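You operate a simulated robot arm through the tools that you are given. There is no shell and no other tool.

You run a simulated robot arm. Do the job below in one go: nothing can be reset, and whatever is moved stays where it is left.

TASK
Test the pan and lid of the job card's size.
Fine: lid from the pass shelf; pan on the test plate, dial at the pan's size, lid left on; the test must show 1 mm or less.

The check looks at the end state, three seconds after you hand in, the way a careful person would. Anything else that was tipped, shoved, dropped, spilled or broken makes it a failure. A push-on lid holds only when it is set on centred and level and pressed home; a screw cap is set on level and turned clockwise until tight.

THE ROBOT
A 7-joint arm with a three-finger gripper, fixed in place. Base frame: the origin is on the floor under the middle of its stand, x ahead of it, y to its left, z up; the work surface is at about z = 82.4. Lengths are in cm, angles in degrees, forces in N, time in s.
It reaches about 134.2 cm from its shoulder. Its first joint turns from -166.0 to 166.0 degrees. Payload 2.69 kg.
The TCP is the grasp point between the finger pads, 3 cm short of the fingertips. In the tool frame z runs along the fingers and y along their closing line. The gripper opens to 12.8 cm; its body begins 11.7 cm behind the TCP.
Orientation is that of the tool frame in the base frame, as a unit quaternion [w, x, y, z]. With the fingers straight down and closing along the base's y, the tool's x points along the base's -x, its y along +y and its z along -z.

THE INTERFACE
- The arm moves only by the tool arm_command. Its argument "deltas" is a list of rows, each an object (a shift or turn left out is 0, a gripper value left out holds the last) with "linear": the shift along the base's x, y, z in m, a list of three; "rot": the turn, a rotation vector about the base's x, y, z in degrees, a list of three. In form: [{"linear": [dx, dy, dz], "rot": [ax, ay, az]}, ...]. A call has 1 to 20 rows; each row shifts and turns the commanded pose from where the row before left it. "jaw" is the gripper command, from -1 (fully open) to 1 (shut), values between in proportion, set as the call begins (left out, the last holds). Rows are played at 5 a second. More than 5 cm and 8.6 degrees between two rows, or a gripper value outside its range, and nothing of the call is played. A pose out of reach is approached as far as the arm can. The call stops where the force on the tool passes 40 N (or 10 N more than at its start, if that is more) or the arm is blocked; 0.2 s more then pass. The fingers move at their own pace (about 12.7 cm/s each) and stop on an object; they squeeze with about 24 N. The grip force told is the motor's: it shows also when the fingers shut on nothing. Time passes only in rows, and 0.2 s behind the last, so rows that do not move let the fingers close. It gives the time, the measured TCP pose, the force on the tool (base axes), the opening and the grip force at its end, in the units of the frame above (readings bear some noise), with the torque about the TCP (base axes, N m) and any sound that the robot's microphone picked up.
- Cameras (640 x 400 px; columns grow to the right, rows downward): "scene" is fixed at [40.21, -49.87, 162.24]; the picture's right is [0.62, -0.78, 0.00], its down [-0.61, -0.49, -0.62] and it looks along [0.49, 0.39, -0.78] (base axes); focal length 218 px, centre (320, 200). "wrist" rides on the gripper at [5.8, 5.4, -13.1] in the tool frame; the picture's right is [-0.68, 0.74, 0.00], its down [-0.62, -0.57, -0.55] and it looks along [-0.40, -0.37, 0.84] (tool axes); focal length 234 px, centre (320, 200).
- camera(camera): a new picture of that camera. The clock stands still meanwhile.
- raise_lower(by): moves the trunk up (or, below 0, down) by that many cm; the arm rides with it, the base frame stays. It gives what a move gives, with no picture.
- point_at(camera, pixels): for up to 12 pixels [column, row] of the newest picture of that camera ("zoom" is the newest enlarged one), the place [x, y, z] in the base frame of the surface seen there, good to about 0.2 cm. The clock stands still meanwhile.
- inspect(camera, box): a new picture of the part [left, top, right, bottom] of that camera's present view, enlarged. The clock stands still meanwhile.
- close_job(): hands the job in; it is judged then, once.

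Leave the gripper open and the arm clear of the work at the hand-in unless told otherwise.

The tools are called after "Emit:" as a command line: name --argument value ..., lists and objects as JSON in quotes. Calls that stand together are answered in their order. arm_command: Moves the arm, as the interface text tells. Its arguments: {"type":"object","properties":{"deltas":{"type":"array","items":{"type":"object","properties":{"linear":{"type":"array","items":{"type":"number"}},"rot":{"type":"array","items":{"type":"number"}}}}},"jaw":{"type":"number"}},"required":["deltas"]} The other tools are called the same way: raise_lower (by) moves the trunk up or down; camera (camera) takes a picture; point_at (camera, pixels) gives the place of the surface under pixels of a picture; inspect (camera, box) takes an enlarged picture of a part of a camera's view; close_job () hands the job in.

At the start:

```text
time_s: 0.0
position: [63.36, -29.25, 142.22]
tool_rot: [0.0, 0.001, 1.0, 0.0]
force: [0.0, -0.1, -0.8]
ft_torque: [-0.02, -0.03, -0.01]
finger_gap: 12.78
finger_force: 0.0
trunk travel left (down, up): [-25.0, 10.0]
```

scene: 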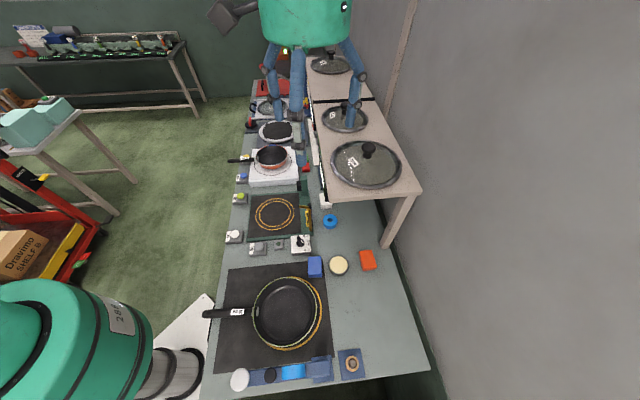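
wrist: 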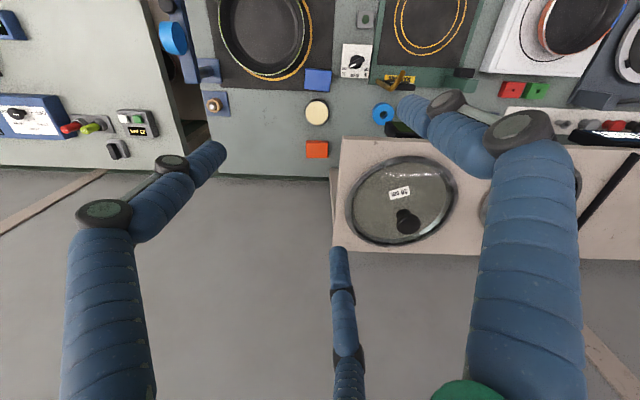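

I see a bench with pans, a test plate with rings, a dial, and a shelf with glass lids. I'll take enlarged views first to read the job card and labels.

Emit:
inspect --camera "scene" --box '[200, 180, 440, 330]'

Emit:
inspect --camera "scene" --box '[200, 60, 440, 210]'

Emit:
inspect --camera "wrist" --box '[320, 0, 640, 200]'

Emit:
inspect --camera "wrist" --box '[0, 0, 320, 200]'

```text
2.67 times, centred on (320, 255) of scene
```

zoom: 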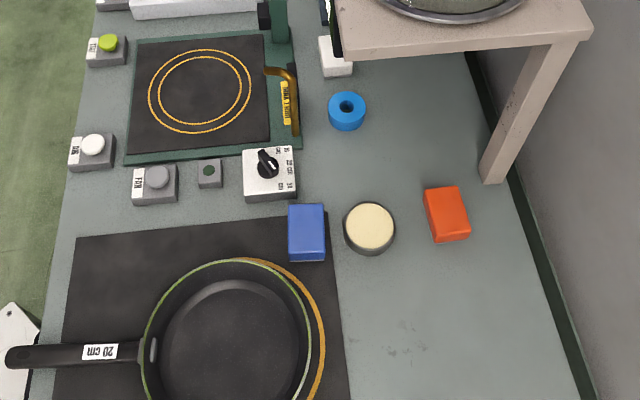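

```text
2.67 times, centred on (320, 135) of scene
```

zoom: 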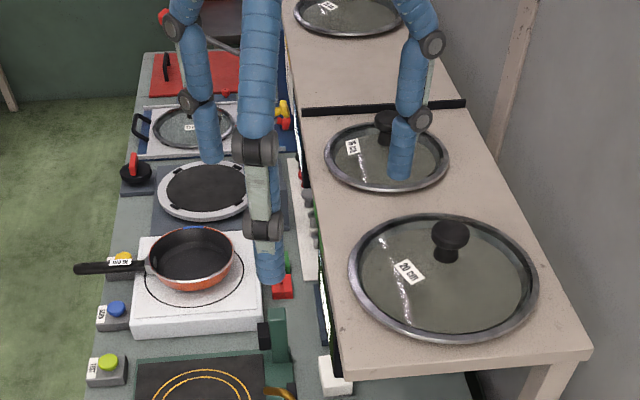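

```text
2.00 times, centred on (480, 100) of wrist
```

zoom: 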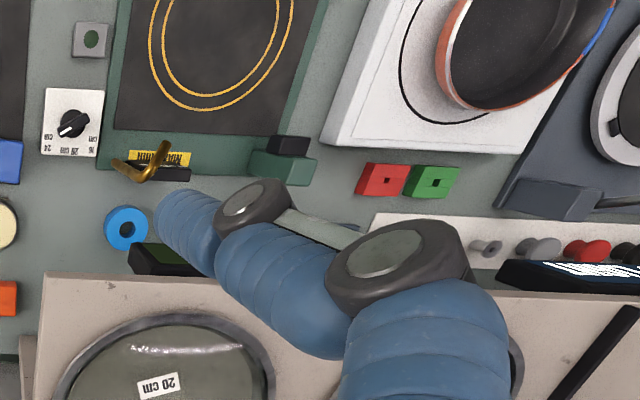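

```text
2.00 times, centred on (160, 100) of wrist
```

zoom: 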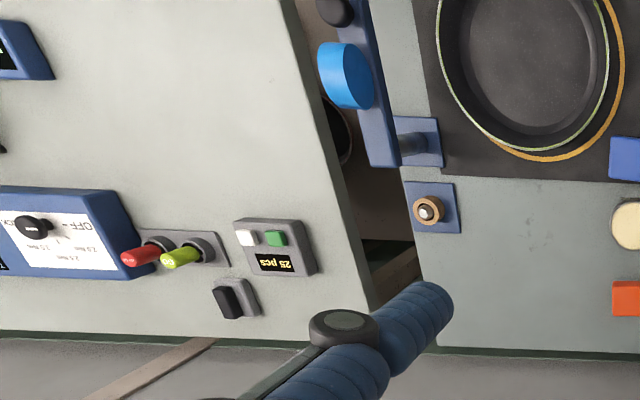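

I see pans marked 20 cm and 16 cm(?), lids marked on the shelf, and a dial with sizes. Next I zoom on the labels near the ring plate, the dial, the displays under the shelf, and the rest of the shop, to find the job card.

Emit:
inspect --camera "scene" --box '[225, 180, 345, 255]'

Emit:
inspect --camera "scene" --box '[220, 110, 340, 185]'

Emit:
inspect --camera "scene" --box '[235, 40, 395, 140]'

Emit:
inspect --camera "scene" --box '[200, 320, 400, 400]'

Emit:
inspect --camera "scene" --box '[0, 0, 220, 140]'

Emit:
inspect --camera "scene" --box '[0, 140, 220, 280]'

Emit:
inspect --camera "wrist" --box '[330, 0, 490, 100]'

Emit:
inspect --camera "wrist" --box '[480, 60, 640, 160]'

```text
5.33 times, centred on (285, 218) of scene
```

zoom: 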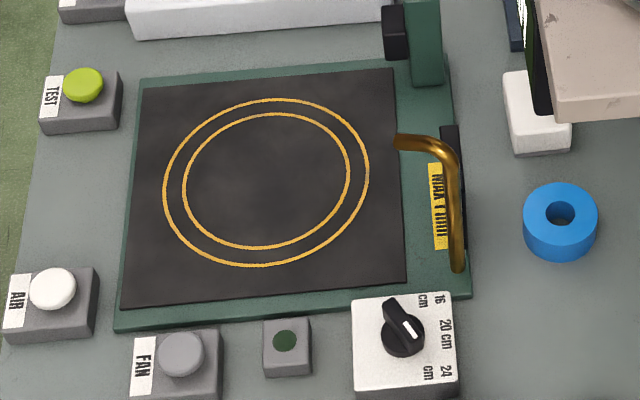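

```text
5.33 times, centred on (280, 148) of scene
```

zoom: 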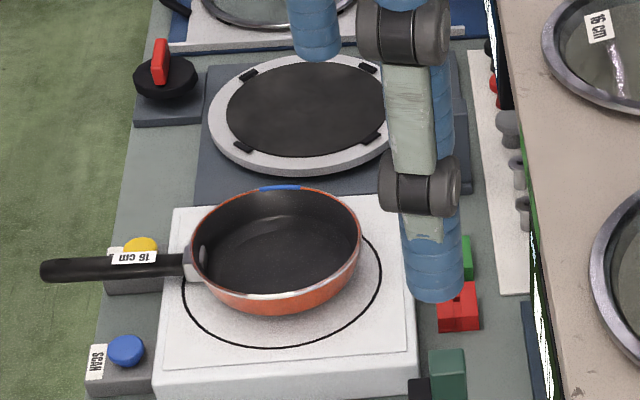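

```text
4.00 times, centred on (315, 90) of scene
```

zoom: 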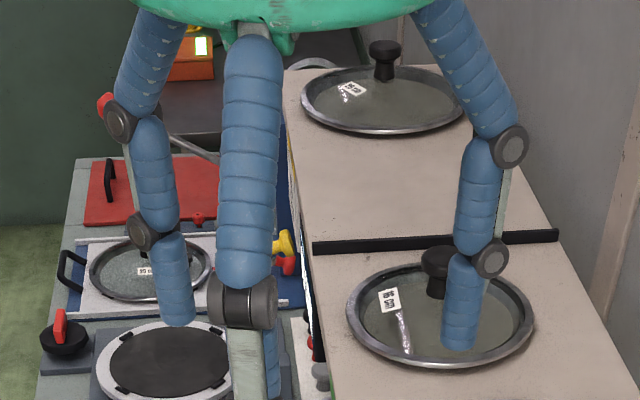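

```text
3.20 times, centred on (300, 360) of scene
```

zoom: 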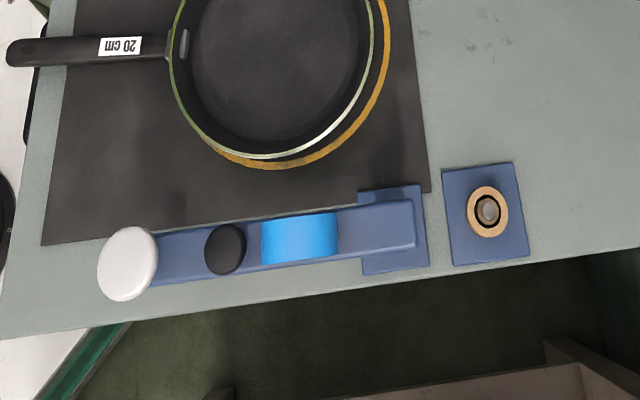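

```text
2.86 times, centred on (110, 70) of scene
```

zoom: 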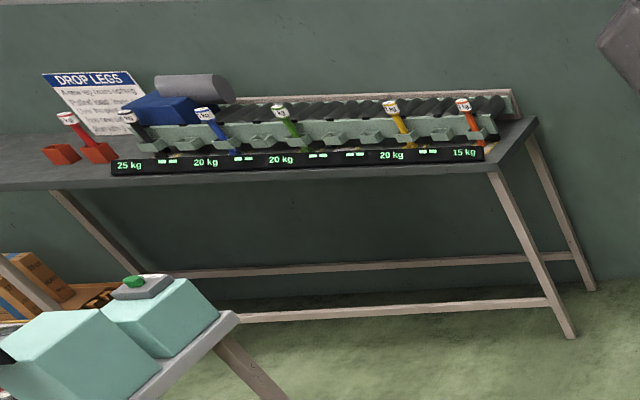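

```text
2.86 times, centred on (110, 210) of scene
```

zoom: 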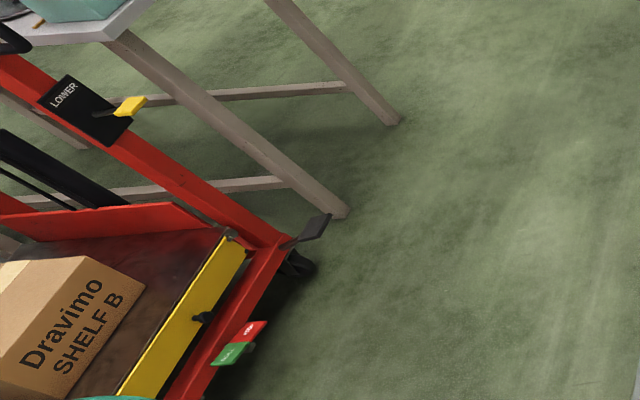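

```text
4.00 times, centred on (410, 50) of wrist
```

zoom: 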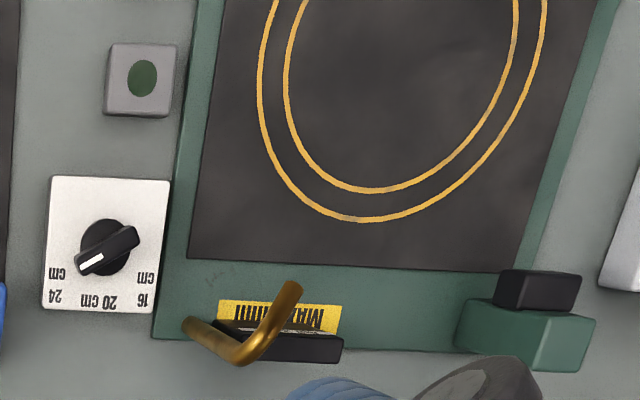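

```text
4.00 times, centred on (560, 110) of wrist
```

zoom: 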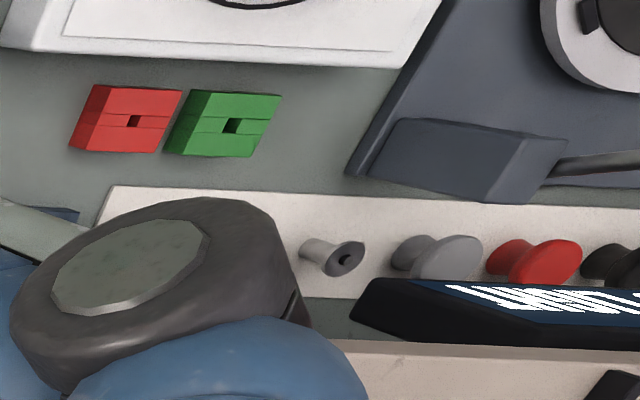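

I need geometry. I'll ask for the places of key features in the scene picture: ring plate centre, dial, buttons, pans, lids, shelf edge.

Emit:
camera --camera "scene"

Emit:
point_at --camera "scene" --pixels '[[274, 214], [302, 243], [240, 196], [234, 235], [258, 248], [279, 244], [287, 312], [237, 312], [366, 148], [345, 118], [329, 64], [271, 158]]'

Emit:
point_at --camera "scene" --pixels '[[325, 198], [308, 96], [418, 189], [375, 98], [319, 190], [330, 220], [241, 177], [300, 190], [309, 215], [271, 172], [277, 132], [270, 106]]'

```text
taken
```

scene: 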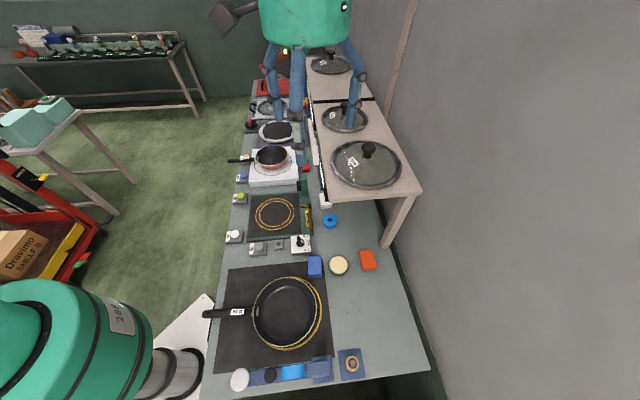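

```text
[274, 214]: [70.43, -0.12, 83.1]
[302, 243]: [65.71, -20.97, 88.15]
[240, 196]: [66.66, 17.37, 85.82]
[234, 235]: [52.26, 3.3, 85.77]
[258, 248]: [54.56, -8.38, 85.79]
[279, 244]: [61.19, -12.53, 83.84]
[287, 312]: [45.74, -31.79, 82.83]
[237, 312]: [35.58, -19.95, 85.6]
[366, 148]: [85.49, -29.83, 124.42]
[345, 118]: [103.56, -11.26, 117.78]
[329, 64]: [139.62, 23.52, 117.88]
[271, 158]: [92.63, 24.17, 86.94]
```

```text
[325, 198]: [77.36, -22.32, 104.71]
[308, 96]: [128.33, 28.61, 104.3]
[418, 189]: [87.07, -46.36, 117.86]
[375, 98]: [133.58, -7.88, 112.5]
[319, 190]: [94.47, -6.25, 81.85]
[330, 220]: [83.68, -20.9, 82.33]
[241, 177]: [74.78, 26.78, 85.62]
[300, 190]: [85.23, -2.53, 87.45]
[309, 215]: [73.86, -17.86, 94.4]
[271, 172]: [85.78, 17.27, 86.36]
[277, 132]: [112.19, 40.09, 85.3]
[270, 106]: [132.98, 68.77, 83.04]
```

The bench runs diagonally, and the shelf front faces the robot. The job card and displays probably sit on the shelf front, which I can't see from here. I'll move the gripper clear above the bench and tilt it so the wrist camera looks at the shelf front.

Emit:
arm_command --deltas '[{"linear": [0.0066, 0.04075, -0.0204], "rot": [-2.1213, -2.1213, 0]}, {"linear": [0.0066, 0.04075, -0.0204], "rot": [-2.1213, -2.1213, 0]}, {"linear": [0.0066, 0.04075, -0.0204], "rot": [-2.1213, -2.1213, 0]}, {"linear": [0.0066, 0.04075, -0.0204], "rot": [-2.1213, -2.1213, 0]}, {"linear": [0.0066, 0.04075, -0.0204], "rot": [-2.1213, -2.1213, 0]}, {"linear": [0.0066, 0.04075, -0.0204], "rot": [-2.1213, -2.1213, 0]}, {"linear": [0.0066, 0.04075, -0.0204], "rot": [-2.1213, -2.1213, 0]}, {"linear": [0.0066, 0.04075, -0.0204], "rot": [-2.1213, -2.1213, 0]}, {"linear": [0.0066, 0.04075, -0.0204], "rot": [-2.1213, -2.1213, 0]}, {"linear": [0.0066, 0.04075, -0.0204], "rot": [-2.1213, -2.1213, 0]}, {"linear": [0.0066, 0.04075, -0.0204], "rot": [-2.1213, -2.1213, 0]}, {"linear": [0.0066, 0.04075, -0.0204], "rot": [-2.1213, -2.1213, 0]}, {"linear": [0.0066, 0.04075, -0.0204], "rot": [-2.1213, -2.1213, 0]}, {"linear": [0.0066, 0.04075, -0.0204], "rot": [-2.1213, -2.1213, 0]}, {}]'

Emit:
camera --camera "wrist"

Emit:
camera --camera "scene"

```text
time_s: 3.2
position: [72.7, 27.87, 113.39]
tool_rot: [0.253, 0.0, 0.933, -0.254]
force: [0.5, 0.8, -0.9]
ft_torque: [-0.06, -0.01, -0.04]
finger_gap: 12.81
finger_force: 0.1
trunk travel left (down, up): [-25.0, 10.0]
```

```text
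taken
```

wrist: 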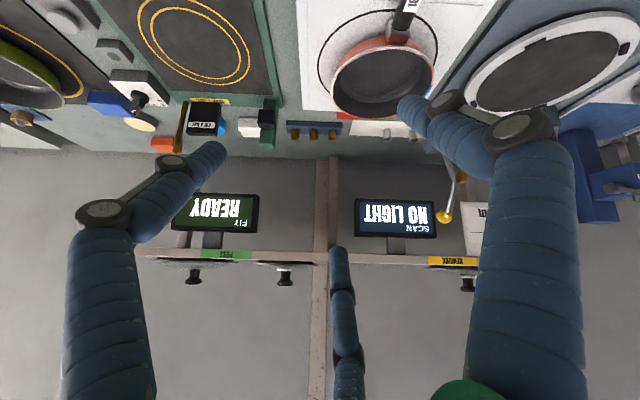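

```text
taken
```

scene: 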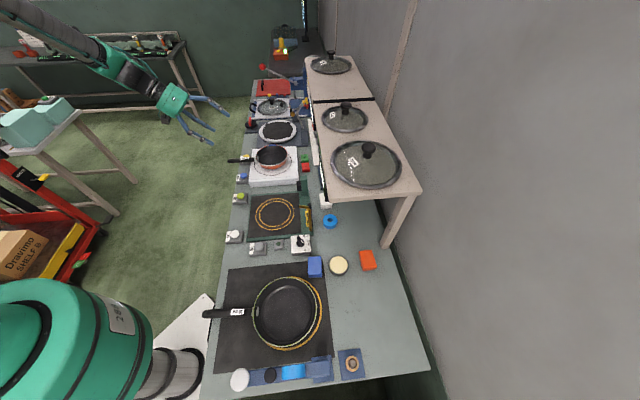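

I now see screens: "FIT READY" at (217,210), "SCAN NO LIGHT" at (395,215), a green label at (225,253), a yellow label at (450,261), and a white card at (480,225). I zoom into each.

Emit:
inspect --camera "wrist" --box '[420, 180, 520, 280]'

Emit:
inspect --camera "wrist" --box '[140, 60, 300, 160]'

Emit:
inspect --camera "wrist" --box '[150, 180, 310, 280]'

Emit:
inspect --camera "wrist" --box '[280, 100, 440, 200]'

Emit:
inspect --camera "wrist" --box '[540, 60, 640, 260]'

Emit:
inspect --camera "scene" --box '[230, 30, 410, 142]'

```text
4.00 times, centred on (470, 230) of wrist
```

zoom: 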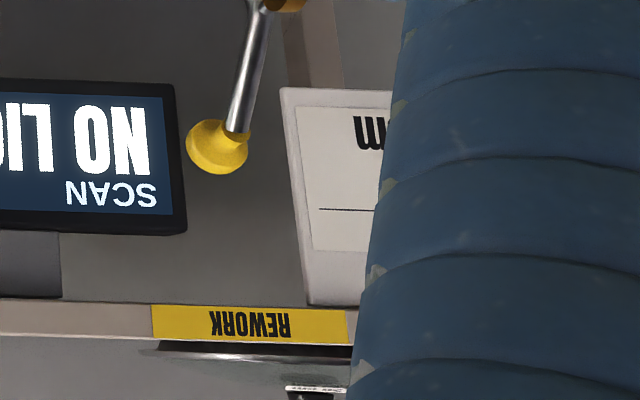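

```text
4.00 times, centred on (220, 110) of wrist
```

zoom: 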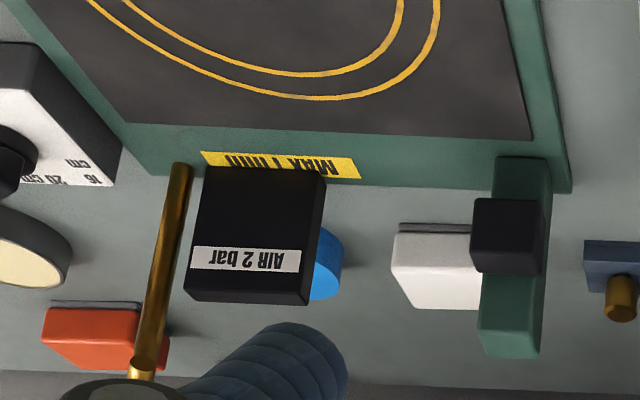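

```text
4.00 times, centred on (230, 230) of wrist
```

zoom: 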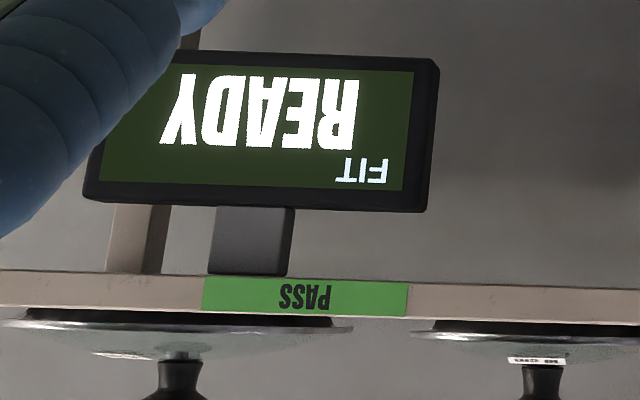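

```text
4.00 times, centred on (360, 150) of wrist
```

zoom: 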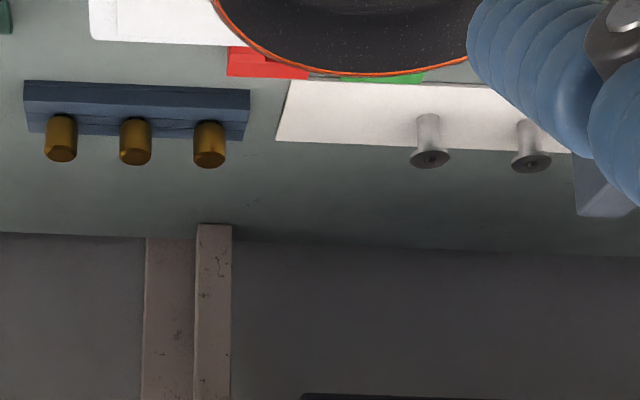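

```text
2.00 times, centred on (590, 160) of wrist
```

zoom: 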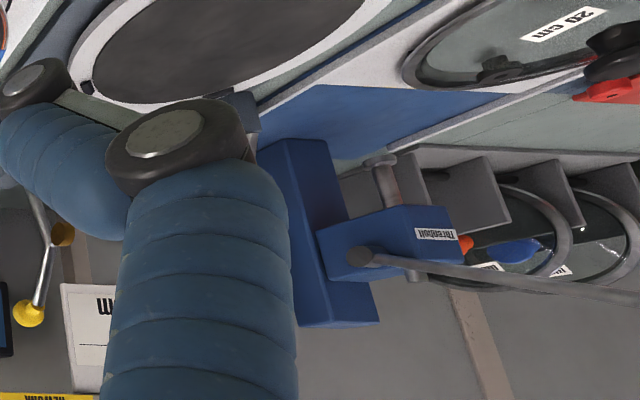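

```text
3.56 times, centred on (320, 86) of scene
```

zoom: 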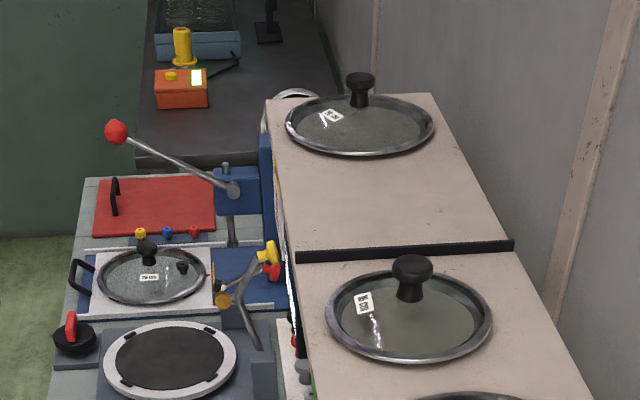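

The job card is partly hidden behind a finger ("..m"). Labels: PASS (near section), REWORK (far section). I check where nearby tall things are, then slide the camera along the bench.

Emit:
point_at --camera "wrist" --pixels '[[443, 217], [457, 178], [473, 225], [395, 215], [217, 210], [615, 140], [190, 120], [183, 120], [265, 120], [480, 285], [450, 261], [225, 253]]'

Emit:
point_at --camera "scene" --pixels '[[263, 68], [290, 82], [307, 102], [298, 118], [270, 95]]'

```text
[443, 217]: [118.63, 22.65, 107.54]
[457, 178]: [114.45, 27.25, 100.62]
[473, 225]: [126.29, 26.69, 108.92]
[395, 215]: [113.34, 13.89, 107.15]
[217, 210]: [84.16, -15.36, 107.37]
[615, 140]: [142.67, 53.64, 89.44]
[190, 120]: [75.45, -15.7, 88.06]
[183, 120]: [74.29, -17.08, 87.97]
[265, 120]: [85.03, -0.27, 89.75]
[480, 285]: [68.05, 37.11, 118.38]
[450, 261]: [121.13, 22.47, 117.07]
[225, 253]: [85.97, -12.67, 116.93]
```

```text
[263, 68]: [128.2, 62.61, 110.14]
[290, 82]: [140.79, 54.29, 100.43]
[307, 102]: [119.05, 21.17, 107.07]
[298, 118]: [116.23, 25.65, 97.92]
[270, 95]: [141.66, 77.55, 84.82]
```

Nothing tall near the path. I slide about 14 cm along the bench so the card comes out from behind the finger.

Emit:
arm_command --deltas '[{"linear": [0.025, 0.03, 0]}, {"linear": [0.025, 0.03, 0]}, {"linear": [0.025, 0.03, 0]}, {"linear": [0.025, 0.03, 0]}, {}]'

Emit:
camera --camera "wrist"

```text
time_s: 4.4
position: [82.59, 40.02, 113.52]
tool_rot: [0.252, -0.001, 0.934, -0.253]
force: [-0.5, -0.5, -0.9]
ft_torque: [-0.07, -0.06, -0.06]
finger_gap: 12.83
finger_force: 0.1
trunk travel left (down, up): [-25.0, 10.0]
```

```text
taken
```

wrist: 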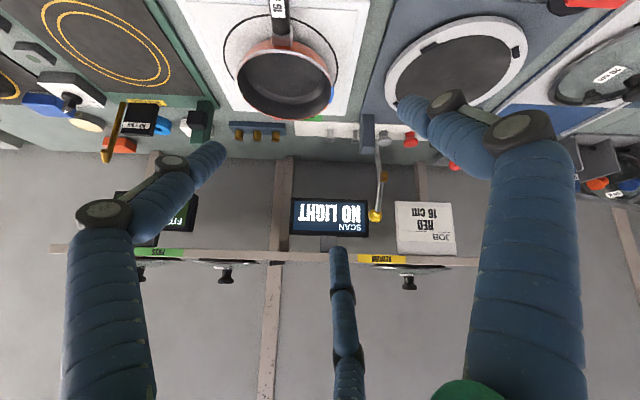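

The job card at (427,228) is visible now; I zoom in to read it fully, plus the other details.

Emit:
inspect --camera "wrist" --box '[380, 190, 480, 270]'

Emit:
inspect --camera "wrist" --box '[200, 0, 360, 130]'

Emit:
inspect --camera "wrist" --box '[0, 0, 200, 150]'

Emit:
inspect --camera "wrist" --box '[350, 100, 450, 240]'

```text
5.00 times, centred on (430, 230) of wrist
```

zoom: 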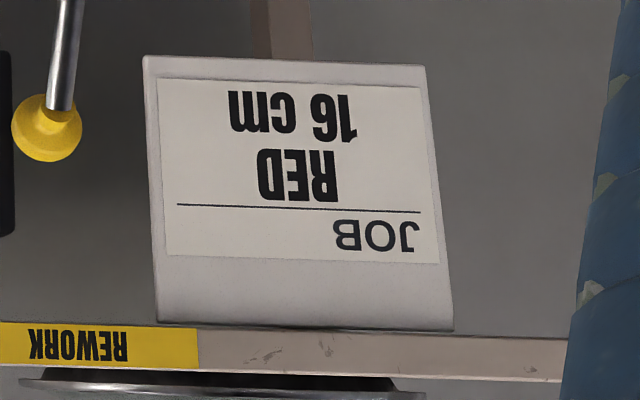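

```text
3.08 times, centred on (280, 65) of wrist
```

zoom: 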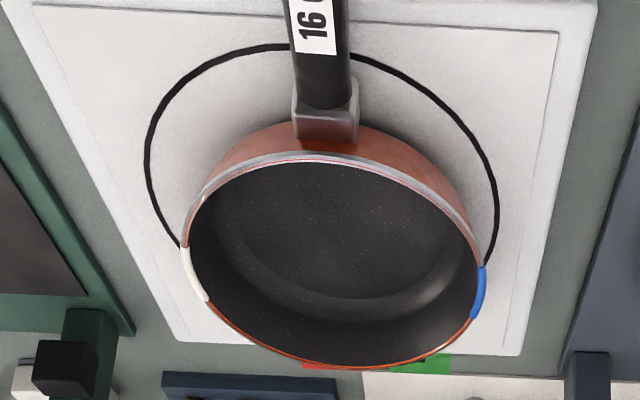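

```text
2.67 times, centred on (100, 75) of wrist
```

zoom: 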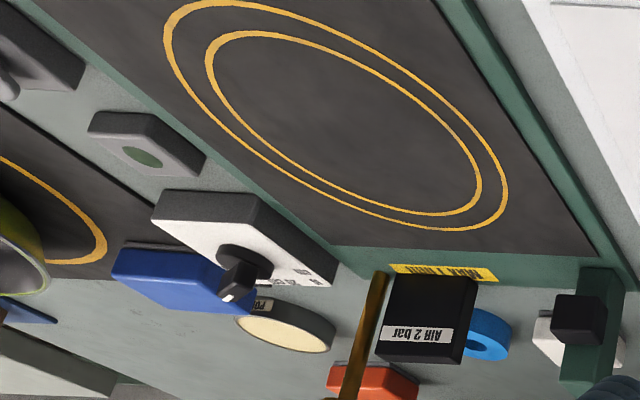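

```text
2.86 times, centred on (400, 170) of wrist
```

zoom: 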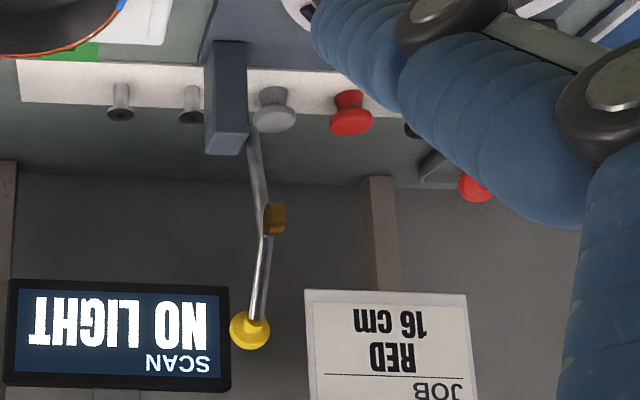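

The job card reads "JOB RED 16 cm". So: the red 16 cm pan (now on the white plate), the 16 cm lid on the PASS section, dial to 16. Next I measure where the three fingers are by pointing at the fingertips in the wrist picture, and measure pan, handle and plate points.

Emit:
point_at --camera "wrist" --pixels '[[220, 150], [402, 105], [338, 252], [192, 158], [448, 102], [343, 285], [205, 155], [425, 110]]'

Emit:
point_at --camera "scene" --pixels '[[233, 160], [245, 159], [254, 158], [271, 148], [288, 158], [271, 168], [257, 156], [271, 157]]'

Emit:
point_at --camera "wrist" --pixels '[[280, 10], [283, 30], [240, 85], [330, 85], [285, 117], [285, 90], [268, 260], [225, 275]]'

```text
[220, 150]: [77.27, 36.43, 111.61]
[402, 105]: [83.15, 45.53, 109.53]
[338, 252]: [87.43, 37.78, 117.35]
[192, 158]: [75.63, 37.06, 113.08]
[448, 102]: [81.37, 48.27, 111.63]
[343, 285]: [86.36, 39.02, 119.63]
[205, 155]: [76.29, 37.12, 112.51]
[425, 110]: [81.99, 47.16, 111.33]
```

```text
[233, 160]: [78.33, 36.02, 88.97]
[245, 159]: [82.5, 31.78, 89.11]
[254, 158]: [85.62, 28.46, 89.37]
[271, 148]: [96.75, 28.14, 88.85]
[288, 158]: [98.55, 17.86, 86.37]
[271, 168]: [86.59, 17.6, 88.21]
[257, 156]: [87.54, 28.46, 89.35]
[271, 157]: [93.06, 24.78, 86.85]
```

```text
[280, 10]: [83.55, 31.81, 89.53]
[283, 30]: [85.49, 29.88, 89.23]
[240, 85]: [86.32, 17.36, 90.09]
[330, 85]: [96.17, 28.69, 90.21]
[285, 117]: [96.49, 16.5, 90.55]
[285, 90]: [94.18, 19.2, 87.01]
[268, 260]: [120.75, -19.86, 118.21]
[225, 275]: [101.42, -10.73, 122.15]
```

Fingers are at 120 degrees around the tool axis. The pan's handle points toward the robot side at direction about (-0.69, 0.72). Now I level the tool again and go above the test plate area with a -45 degree yaw, to look at the dial, rings and buttons from above.

Emit:
arm_command --deltas '[{"linear": [-0.01257, -0.02857, 0.0046], "rot": [2.1213, 2.1213, 0]}, {"linear": [-0.01257, -0.02857, 0.0046], "rot": [2.1213, 2.1213, 0]}, {"linear": [-0.01257, -0.02857, 0.0046], "rot": [2.1213, 2.1213, 0]}, {"linear": [-0.01257, -0.02857, 0.0046], "rot": [2.1213, 2.1213, 0]}, {"linear": [-0.01257, -0.02857, 0.0046], "rot": [2.1213, 2.1213, 0]}, {"linear": [-0.01257, -0.02857, 0.0046], "rot": [2.1213, 2.1213, 0]}, {"linear": [-0.01257, -0.02857, 0.0046], "rot": [2.1213, 2.1213, 0]}, {"linear": [-0.01257, -0.02857, 0.0046], "rot": [2.1213, 2.1213, 0]}, {"linear": [-0.01257, -0.02857, 0.0046], "rot": [2.1213, 2.1213, 0]}, {"linear": [-0.01257, -0.02857, 0.0046], "rot": [2.1213, 2.1213, 0]}, {"linear": [-0.01257, -0.02857, 0.0046], "rot": [2.1213, 2.1213, 0]}, {"linear": [-0.01257, -0.02857, 0.0046], "rot": [2.1213, 2.1213, 0]}, {"linear": [-0.01257, -0.02857, 0.0046], "rot": [2.1213, 2.1213, 0]}, {"linear": [-0.01257, -0.02857, 0.0046], "rot": [2.1213, 2.1213, 0]}, {"rot": [0, 0, -7.5]}, {"rot": [0, 0, -7.5]}, {"rot": [0, 0, -7.5]}, {"rot": [0, 0, -7.5]}, {"rot": [0, 0, -7.5]}, {"rot": [0, 0, -7.5]}]'

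Emit:
camera --camera "wrist"

```text
time_s: 8.6
position: [64.96, -0.13, 120.09]
tool_rot: [0.0, 0.383, 0.924, -0.001]
force: [-0.1, -0.4, 0.1]
ft_torque: [-0.01, 0.0, 0.01]
finger_gap: 12.83
finger_force: 0.1
trunk travel left (down, up): [-25.0, 10.0]
```

```text
taken
```

wrist: 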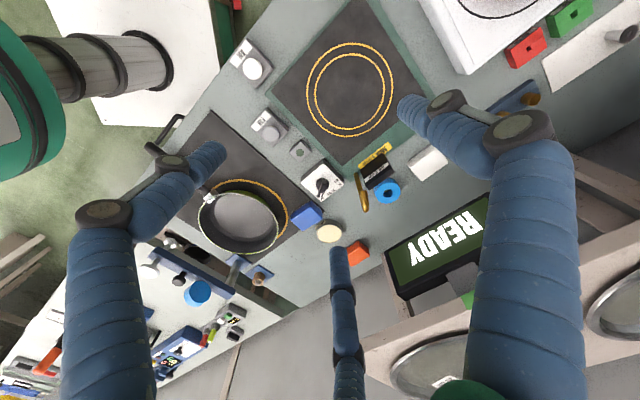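

I have a clear view of the test plate (350,90), dial (322,183), and buttons. I zoom in on the dial and plate.

Emit:
inspect --camera "wrist" --box '[290, 150, 410, 225]'

Emit:
inspect --camera "wrist" --box '[220, 0, 440, 160]'

Emit:
point_at --camera "wrist" --pixels '[[350, 42], [350, 138], [305, 90], [394, 90], [349, 55], [349, 129], [315, 91], [384, 91], [322, 184], [299, 150], [252, 68], [268, 127]]'

```text
5.33 times, centred on (350, 188) of wrist
```

zoom: 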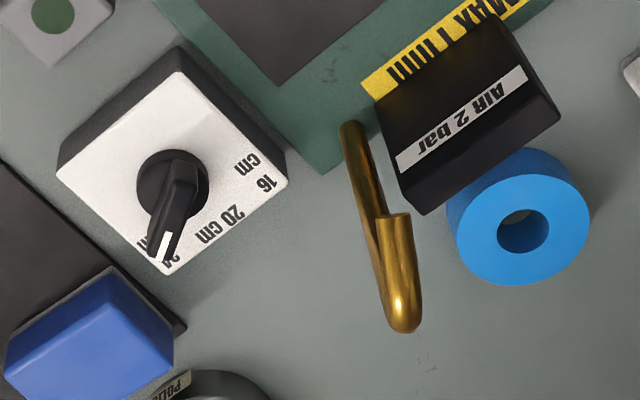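

```text
2.50 times, centred on (330, 80) of wrist
```

zoom: 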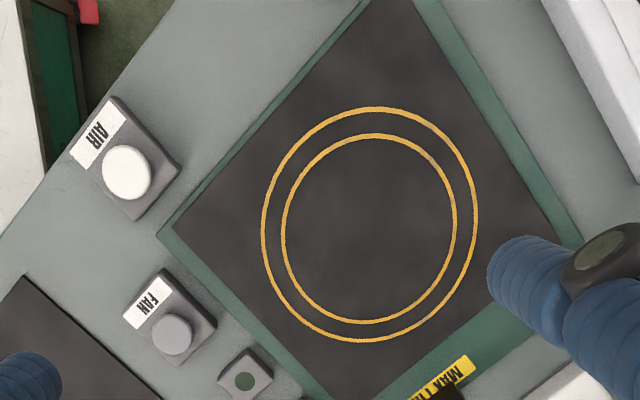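

```text
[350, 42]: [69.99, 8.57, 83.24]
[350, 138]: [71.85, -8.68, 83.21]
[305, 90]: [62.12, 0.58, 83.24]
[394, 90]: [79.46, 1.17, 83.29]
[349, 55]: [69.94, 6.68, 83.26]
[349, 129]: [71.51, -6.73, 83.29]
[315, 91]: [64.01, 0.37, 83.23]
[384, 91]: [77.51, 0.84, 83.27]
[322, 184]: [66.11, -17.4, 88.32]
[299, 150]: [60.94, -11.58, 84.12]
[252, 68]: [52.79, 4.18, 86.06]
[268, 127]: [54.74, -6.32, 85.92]
```

Ring centre is about (70.8, 0.0), outer 17.3 cm, inner 13.5 cm across. The dial's pointer is at 24. I zoom tighter on the dial and measure it.

Emit:
inspect --camera "wrist" --box '[298, 158, 346, 206]'

Emit:
point_at --camera "zoom" --pixels '[[200, 40], [330, 250], [180, 170], [205, 150], [170, 330], [200, 320], [130, 180], [235, 180], [250, 150], [310, 130], [330, 150], [340, 245]]'

```text
8.33 times, centred on (322, 182) of wrist
```

zoom: 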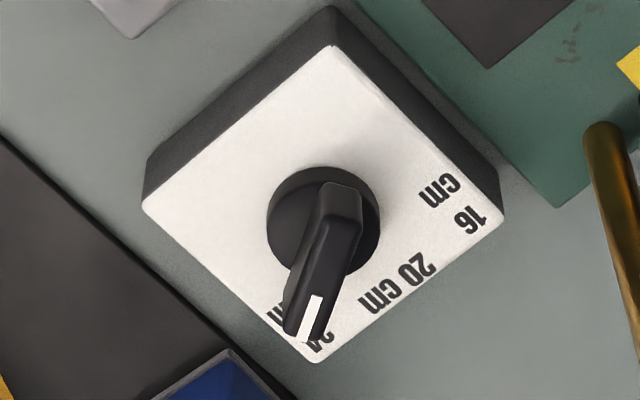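

```text
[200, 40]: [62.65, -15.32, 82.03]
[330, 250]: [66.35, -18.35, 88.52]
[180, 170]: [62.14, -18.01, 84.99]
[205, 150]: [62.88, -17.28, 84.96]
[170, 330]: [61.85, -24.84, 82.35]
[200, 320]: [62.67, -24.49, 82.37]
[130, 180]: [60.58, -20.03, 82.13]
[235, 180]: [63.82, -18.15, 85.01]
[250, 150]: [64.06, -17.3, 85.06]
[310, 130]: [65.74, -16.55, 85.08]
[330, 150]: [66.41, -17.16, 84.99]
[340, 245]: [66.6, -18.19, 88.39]
```

I measure the face corners, knob back end, pointer tip and labels in this zoom.

Emit:
point_at --camera "zoom" --pixels '[[332, 50], [148, 205], [315, 358], [498, 212], [342, 192], [345, 205], [306, 325], [318, 305], [295, 305], [455, 200], [396, 285], [275, 225]]'

```text
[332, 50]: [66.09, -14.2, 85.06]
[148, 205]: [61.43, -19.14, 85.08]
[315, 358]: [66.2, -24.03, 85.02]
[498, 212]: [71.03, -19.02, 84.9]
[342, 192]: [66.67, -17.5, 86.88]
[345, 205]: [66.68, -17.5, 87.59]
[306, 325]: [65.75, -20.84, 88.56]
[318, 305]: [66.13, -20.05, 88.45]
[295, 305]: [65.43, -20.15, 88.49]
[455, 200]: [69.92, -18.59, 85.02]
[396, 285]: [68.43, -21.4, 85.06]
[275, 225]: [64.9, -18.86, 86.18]
```

The knob axis is about (66.2, -19.1), bar top z 88.5, pointing at -105 degrees (24). "20" is at -45, so "16" should be at about +15 degrees: a 120 degree counter-clockwise turn. I check the obstacles around it (brass pipe, blue block, AIR box) and test how fingertips look when nearly closed.

Emit:
camera --camera "wrist"

Emit:
point_at --camera "wrist" --pixels '[[356, 176], [358, 185], [361, 195], [364, 193], [365, 208], [307, 215], [318, 205], [375, 160], [385, 176], [330, 232], [388, 192], [300, 210]]'

Emit:
arm_command --deltas '[{}, {}, {}, {}]' --jaw 0.8

Emit:
camera --camera "wrist"

```text
taken
```

wrist: 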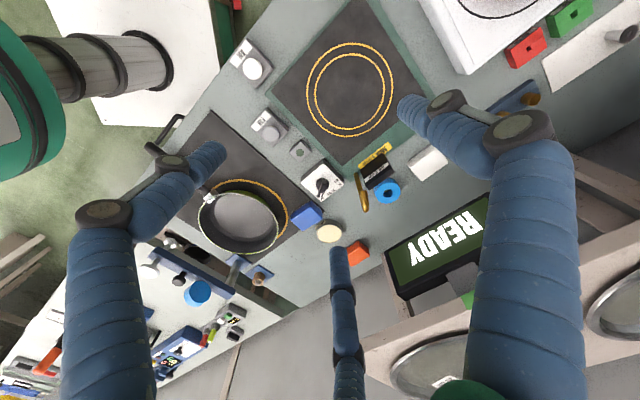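

```text
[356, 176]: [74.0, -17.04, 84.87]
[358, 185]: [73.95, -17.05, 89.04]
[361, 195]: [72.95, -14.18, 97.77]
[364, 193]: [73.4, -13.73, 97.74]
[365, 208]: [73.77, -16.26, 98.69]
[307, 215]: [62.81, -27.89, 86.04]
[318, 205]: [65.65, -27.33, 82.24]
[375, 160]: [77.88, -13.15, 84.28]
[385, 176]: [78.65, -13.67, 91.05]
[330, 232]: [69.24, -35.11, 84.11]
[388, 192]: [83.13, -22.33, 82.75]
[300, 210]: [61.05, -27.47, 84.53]
```

```text
time_s: 9.6
position: [64.95, -0.21, 120.17]
tool_rot: [0.0, 0.382, 0.924, 0.001]
force: [0.4, 1.0, 0.1]
ft_torque: [0.0, 0.0, 0.02]
finger_gap: 1.25
finger_force: 0.0
trunk travel left (down, up): [-25.0, 10.0]
```

```text
taken
```

wrist: 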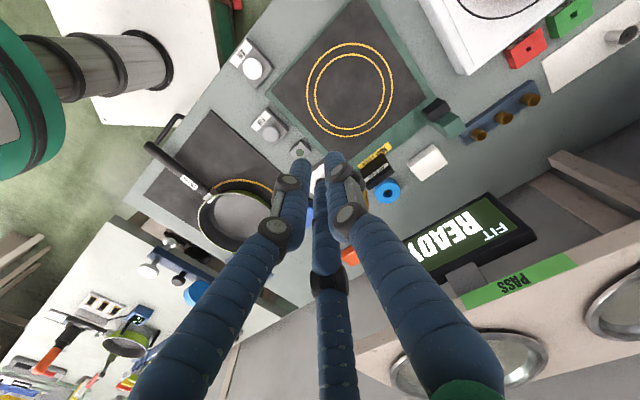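

The fingers nearly closed look slim near the tips. I sample points along them to know their outline near the brass pipe.

Emit:
point_at --camera "wrist" --pixels '[[305, 163], [335, 156], [319, 184], [350, 165], [362, 178], [355, 212], [380, 235], [285, 182], [272, 230], [258, 240], [330, 285], [420, 300]]'

```text
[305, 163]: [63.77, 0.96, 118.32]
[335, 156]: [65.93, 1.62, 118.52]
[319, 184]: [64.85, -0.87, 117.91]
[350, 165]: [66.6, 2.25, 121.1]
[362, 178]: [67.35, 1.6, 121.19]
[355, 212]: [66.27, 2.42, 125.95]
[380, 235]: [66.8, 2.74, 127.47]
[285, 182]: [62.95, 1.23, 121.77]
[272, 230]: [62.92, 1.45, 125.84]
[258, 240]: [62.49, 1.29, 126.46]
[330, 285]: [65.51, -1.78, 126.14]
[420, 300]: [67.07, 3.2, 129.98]
```

Fingers stay within about 4 cm of the axis near the pipe, so there's room. I open to 4 cm, yaw to align with the knob bar (-105.6), and go above the knob at z 105.

Emit:
arm_command --deltas '[{"linear": [0.00156, -0.02361, -0.015], "rot": [0, 0, -7.575]}, {"linear": [0.00156, -0.02361, -0.015], "rot": [0, 0, -7.575]}, {"linear": [0.00156, -0.02361, -0.015], "rot": [0, 0, -7.575]}, {"linear": [0.00156, -0.02361, -0.015], "rot": [0, 0, -7.575]}, {"linear": [0.00156, -0.02361, -0.015], "rot": [0, 0, -7.575]}, {"linear": [0.00156, -0.02361, -0.015], "rot": [0, 0, -7.575]}, {"linear": [0.00156, -0.02361, -0.015], "rot": [0, 0, -7.575]}, {"linear": [0.00156, -0.02361, -0.015], "rot": [0, 0, -7.575]}, {}, {}]' --jaw 0.375

Emit:
camera --camera "wrist"

Emit:
camera --camera "scene"

```text
time_s: 11.8
position: [66.27, -19.09, 108.13]
tool_rot: [0.0, 0.797, 0.604, 0.0]
force: [0.0, -0.2, 0.0]
ft_torque: [0.0, 0.01, -0.03]
finger_gap: 4.0
finger_force: 0.1
trunk travel left (down, up): [-25.0, 10.0]
```

```text
taken
```

wrist: 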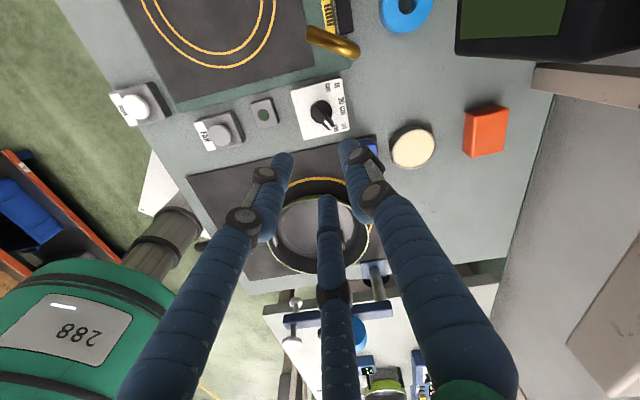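

```text
taken
```

scene: 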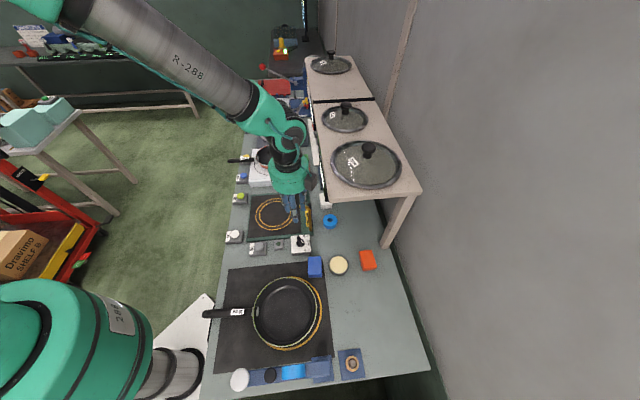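

Yaw and position are right. I measure the knob bar again from this nearer view, zooming at (325,110).

Emit:
inspect --camera "wrist" --box '[285, 75, 365, 145]'

Emit:
point_at --camera "zoom" --pixels '[[320, 190], [300, 150], [340, 230], [350, 260], [310, 200], [345, 200], [200, 100], [480, 110]]'

```text
5.71 times, centred on (325, 110) of wrist
```

zoom: 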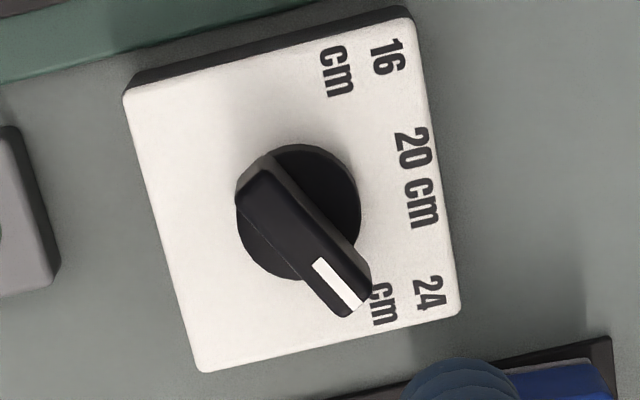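

```text
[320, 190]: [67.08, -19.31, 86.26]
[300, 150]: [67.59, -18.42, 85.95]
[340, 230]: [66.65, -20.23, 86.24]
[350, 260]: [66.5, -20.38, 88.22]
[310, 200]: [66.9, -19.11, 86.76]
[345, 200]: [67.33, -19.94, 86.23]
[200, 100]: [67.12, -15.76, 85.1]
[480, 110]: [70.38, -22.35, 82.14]
```

I measure the bar's top face ends in this zoom.

Emit:
point_at --camera "zoom" --pixels '[[258, 190], [348, 300], [300, 240], [262, 215], [285, 195], [330, 305], [362, 290], [128, 100], [205, 368], [460, 310], [410, 25]]'

```text
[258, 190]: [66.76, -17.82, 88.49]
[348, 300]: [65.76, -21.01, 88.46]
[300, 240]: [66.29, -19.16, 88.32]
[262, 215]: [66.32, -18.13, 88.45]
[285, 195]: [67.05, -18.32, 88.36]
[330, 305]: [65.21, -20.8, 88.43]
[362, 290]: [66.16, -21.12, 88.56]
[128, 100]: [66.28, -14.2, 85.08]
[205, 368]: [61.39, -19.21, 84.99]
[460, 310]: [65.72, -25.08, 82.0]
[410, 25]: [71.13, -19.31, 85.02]
```

Bar confirmed at axis (66.25, -19.2), about -106 degrees. I go straight down to z 89.8 (tips at 86.8, above the knob's disc).

Emit:
arm_command --deltas '[{"linear": [0, -0.0005, -0.0366]}, {"linear": [0, 0, -0.0366]}, {"linear": [0, 0, -0.0366]}, {"linear": [0, 0, -0.0366]}, {"linear": [0, 0, -0.0366]}, {}]'

Emit:
camera --camera "wrist"

Emit:
inspect --camera "scene" --box '[240, 170, 360, 270]'

```text
time_s: 13.2
position: [66.16, -19.14, 89.74]
tool_rot: [0.001, 0.796, 0.605, 0.0]
force: [-0.1, -0.3, 0.5]
ft_torque: [0.0, 0.04, 0.01]
finger_gap: 3.99
finger_force: 0.1
trunk travel left (down, up): [-25.0, 10.0]
```

```text
taken
```

wrist: 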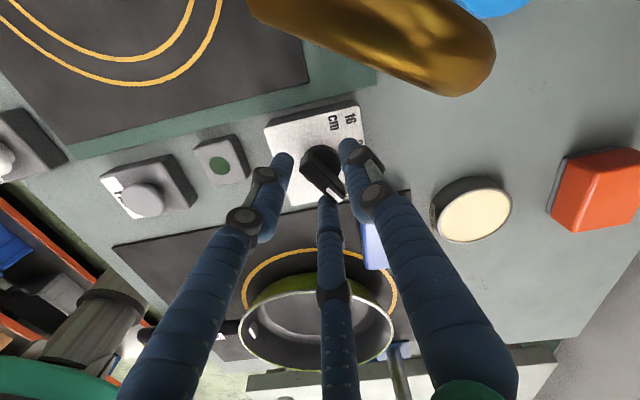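

```text
4.00 times, centred on (300, 220) of scene
```

zoom: 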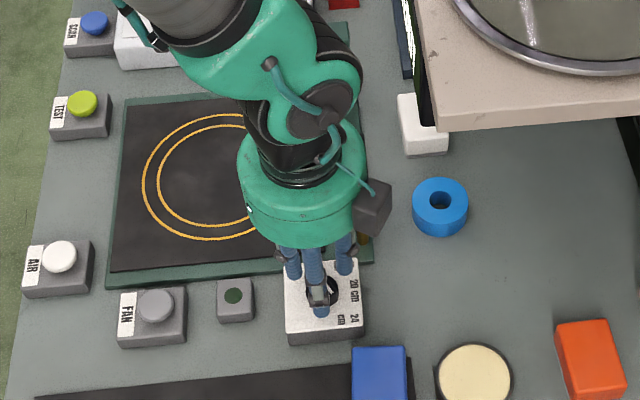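

Fingers straddle the bar with no contact. Now I close on the knob bar.

Emit:
arm_command --deltas '[{}, {}, {}, {}]' --jaw 1

Emit:
camera --camera "wrist"

```text
time_s: 14.2
position: [65.92, -19.0, 89.69]
tool_rot: [-0.002, 0.797, 0.604, -0.002]
force: [-33.9, 10.6, -10.9]
ft_torque: [-0.13, 0.6, -0.01]
finger_gap: 2.04
finger_force: 45.1
trunk travel left (down, up): [-25.0, 10.0]
```

```text
taken
```

wrist: 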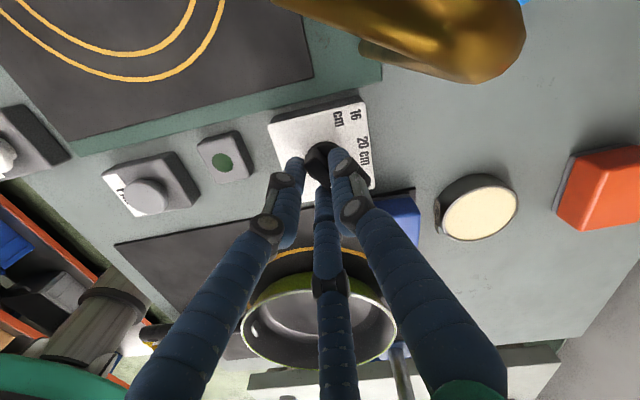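

The fingers hold the bar but two fingers touch first, pushing the tool toward -x (34 N). I shift the commanded pose 0.35 cm that way to relax the side force.

Emit:
arm_command --deltas '[{"linear": [-0.0033, 0.001, 0]}, {}]'

```text
time_s: 14.8
position: [65.77, -19.12, 89.69]
tool_rot: [-0.001, 0.796, 0.605, -0.001]
force: [-18.1, 2.9, -36.5]
ft_torque: [0.09, 0.24, -0.04]
finger_gap: 2.06
finger_force: 45.4
trunk travel left (down, up): [-25.0, 10.0]
```

Side force dropped, but there's now a downward pull of 36 N. I lower the command by 0.2 cm to relax it and look again.

Emit:
arm_command --deltas '[{"linear": [-0.001, 0.0, -0.002]}, {}]'

Emit:
inspect --camera "wrist" --box '[250, 80, 410, 220]'

```text
time_s: 15.4
position: [65.76, -19.09, 89.5]
tool_rot: [0.0, 0.796, 0.605, 0.0]
force: [-15.5, 7.3, -22.4]
ft_torque: [0.29, 0.34, -0.02]
finger_gap: 2.04
finger_force: 45.2
trunk travel left (down, up): [-25.0, 10.0]
```

```text
2.86 times, centred on (330, 150) of wrist
```

zoom: 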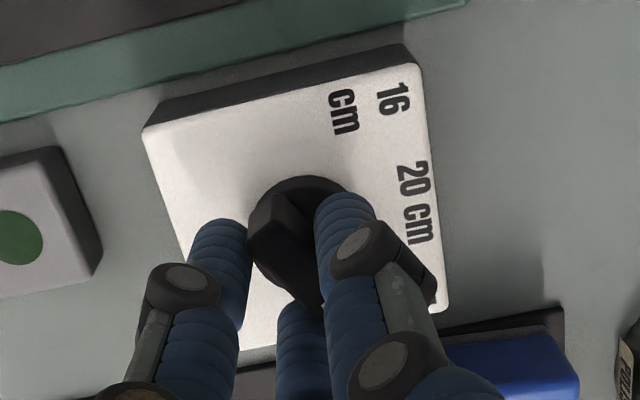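

The bar sits between the fingers. I turn the first 30 degrees counter-clockwise, orbiting around the knob's axis, and check forces and sounds.

Emit:
arm_command --deltas '[{"linear": [-9e-05, -0.0006, 0], "rot": [0, 0, 7.5]}, {"linear": [-2e-05, -0.0006, 0], "rot": [0, 0, 7.5]}, {"linear": [7e-05, -0.0006, 0], "rot": [0, 0, 7.5]}, {"linear": [0.00014, -0.00058, 0], "rot": [0, 0, 7.5]}]'

Emit:
inspect --camera "wrist" --box '[250, 80, 410, 220]'

```text
time_s: 16.4
position: [65.68, -19.27, 89.49]
tool_rot: [0.0, 0.613, 0.79, 0.0]
force: [-13.7, 5.2, -12.4]
ft_torque: [0.2, 0.28, 0.05]
finger_gap: 2.06
finger_force: 44.7
trunk travel left (down, up): [-25.0, 10.0]
```

```text
2.86 times, centred on (330, 150) of wrist
```

zoom: 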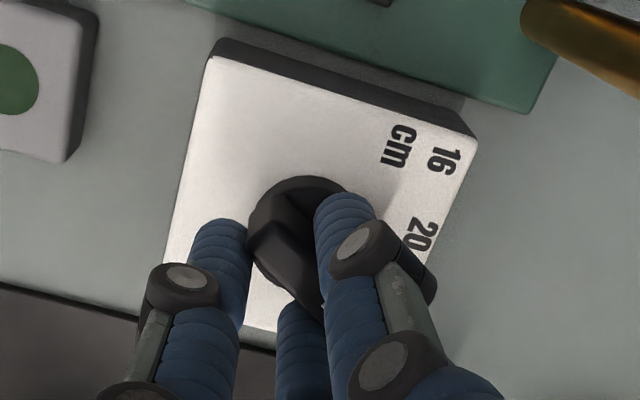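

The knob turns along with the gripper. I continue another 60 degrees.

Emit:
arm_command --deltas '[{"linear": [0.00022, -0.00057, 0], "rot": [0, 0, 7.5]}, {"linear": [0.00029, -0.00053, 0], "rot": [0, 0, 7.5]}, {"linear": [0.00036, -0.00049, 0], "rot": [0, 0, 7.5]}, {"linear": [0.00041, -0.00044, 0], "rot": [0, 0, 7.5]}, {"linear": [0.00047, -0.00038, 0], "rot": [0, 0, 7.5]}, {"linear": [0.00052, -0.00032, 0], "rot": [0, 0, 7.5]}, {"linear": [0.00055, -0.00024, 0], "rot": [0, 0, 7.5]}, {"linear": [0.00058, -0.00017, 0], "rot": [0, 0, 7.5]}]'

Emit:
inspect --camera "wrist" --box '[250, 80, 410, 220]'

```text
time_s: 18.2
position: [66.04, -19.69, 89.73]
tool_rot: [0.0, 0.135, 0.991, 0.0]
force: [-24.4, -22.5, -3.8]
ft_torque: [-0.4, 0.63, 0.04]
finger_gap: 2.02
finger_force: 44.9
trunk travel left (down, up): [-25.0, 10.0]
```

```text
2.86 times, centred on (330, 150) of wrist
```

zoom: 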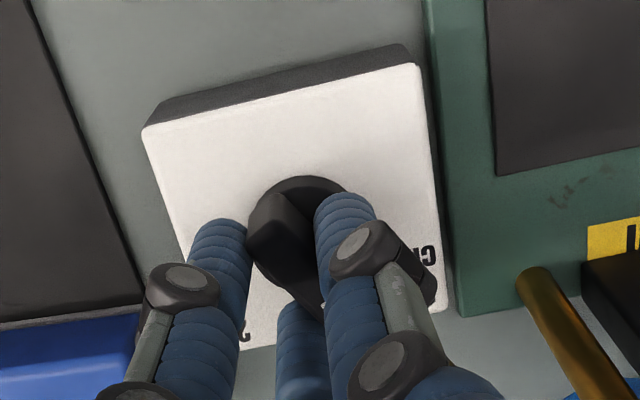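

The knob has turned 90 degrees; side force is 33 N. I relax by nudging (-0.2,-0.2) cm, then turn the last 30 degrees.

Emit:
arm_command --deltas '[{"linear": [-0.002, -0.0015, 0]}, {}]'

Emit:
arm_command --deltas '[{"linear": [0.0006, -0.0001, 0], "rot": [0, 0, 7.5]}, {"linear": [0.0006, 0.0, 0], "rot": [0, 0, 7.5]}, {"linear": [0.0006, 0.0001, 0], "rot": [0, 0, 7.5]}, {"linear": [0.0006, 0.0002, 0], "rot": [0, 0, 7.5]}, {}]'

Emit:
camera --camera "wrist"

```text
time_s: 18.8
position: [65.95, -19.76, 89.56]
tool_rot: [0.0, 0.135, 0.991, 0.0]
force: [-7.2, -1.1, -7.6]
ft_torque: [0.19, 0.47, 0.04]
finger_gap: 2.05
finger_force: 44.9
trunk travel left (down, up): [-25.0, 10.0]
```

```text
time_s: 20.0
position: [66.27, -19.73, 89.59]
tool_rot: [0.0, -0.125, 0.992, 0.0]
force: [1.9, -8.5, -9.4]
ft_torque: [-0.03, -0.48, -0.03]
finger_gap: 2.04
finger_force: 45.4
trunk travel left (down, up): [-25.0, 10.0]
```

```text
taken
```

wrist: 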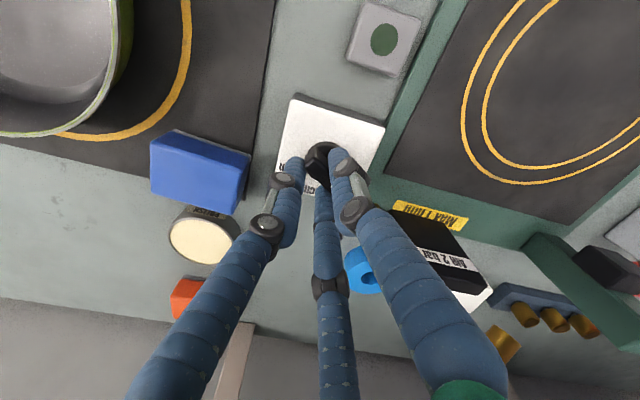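

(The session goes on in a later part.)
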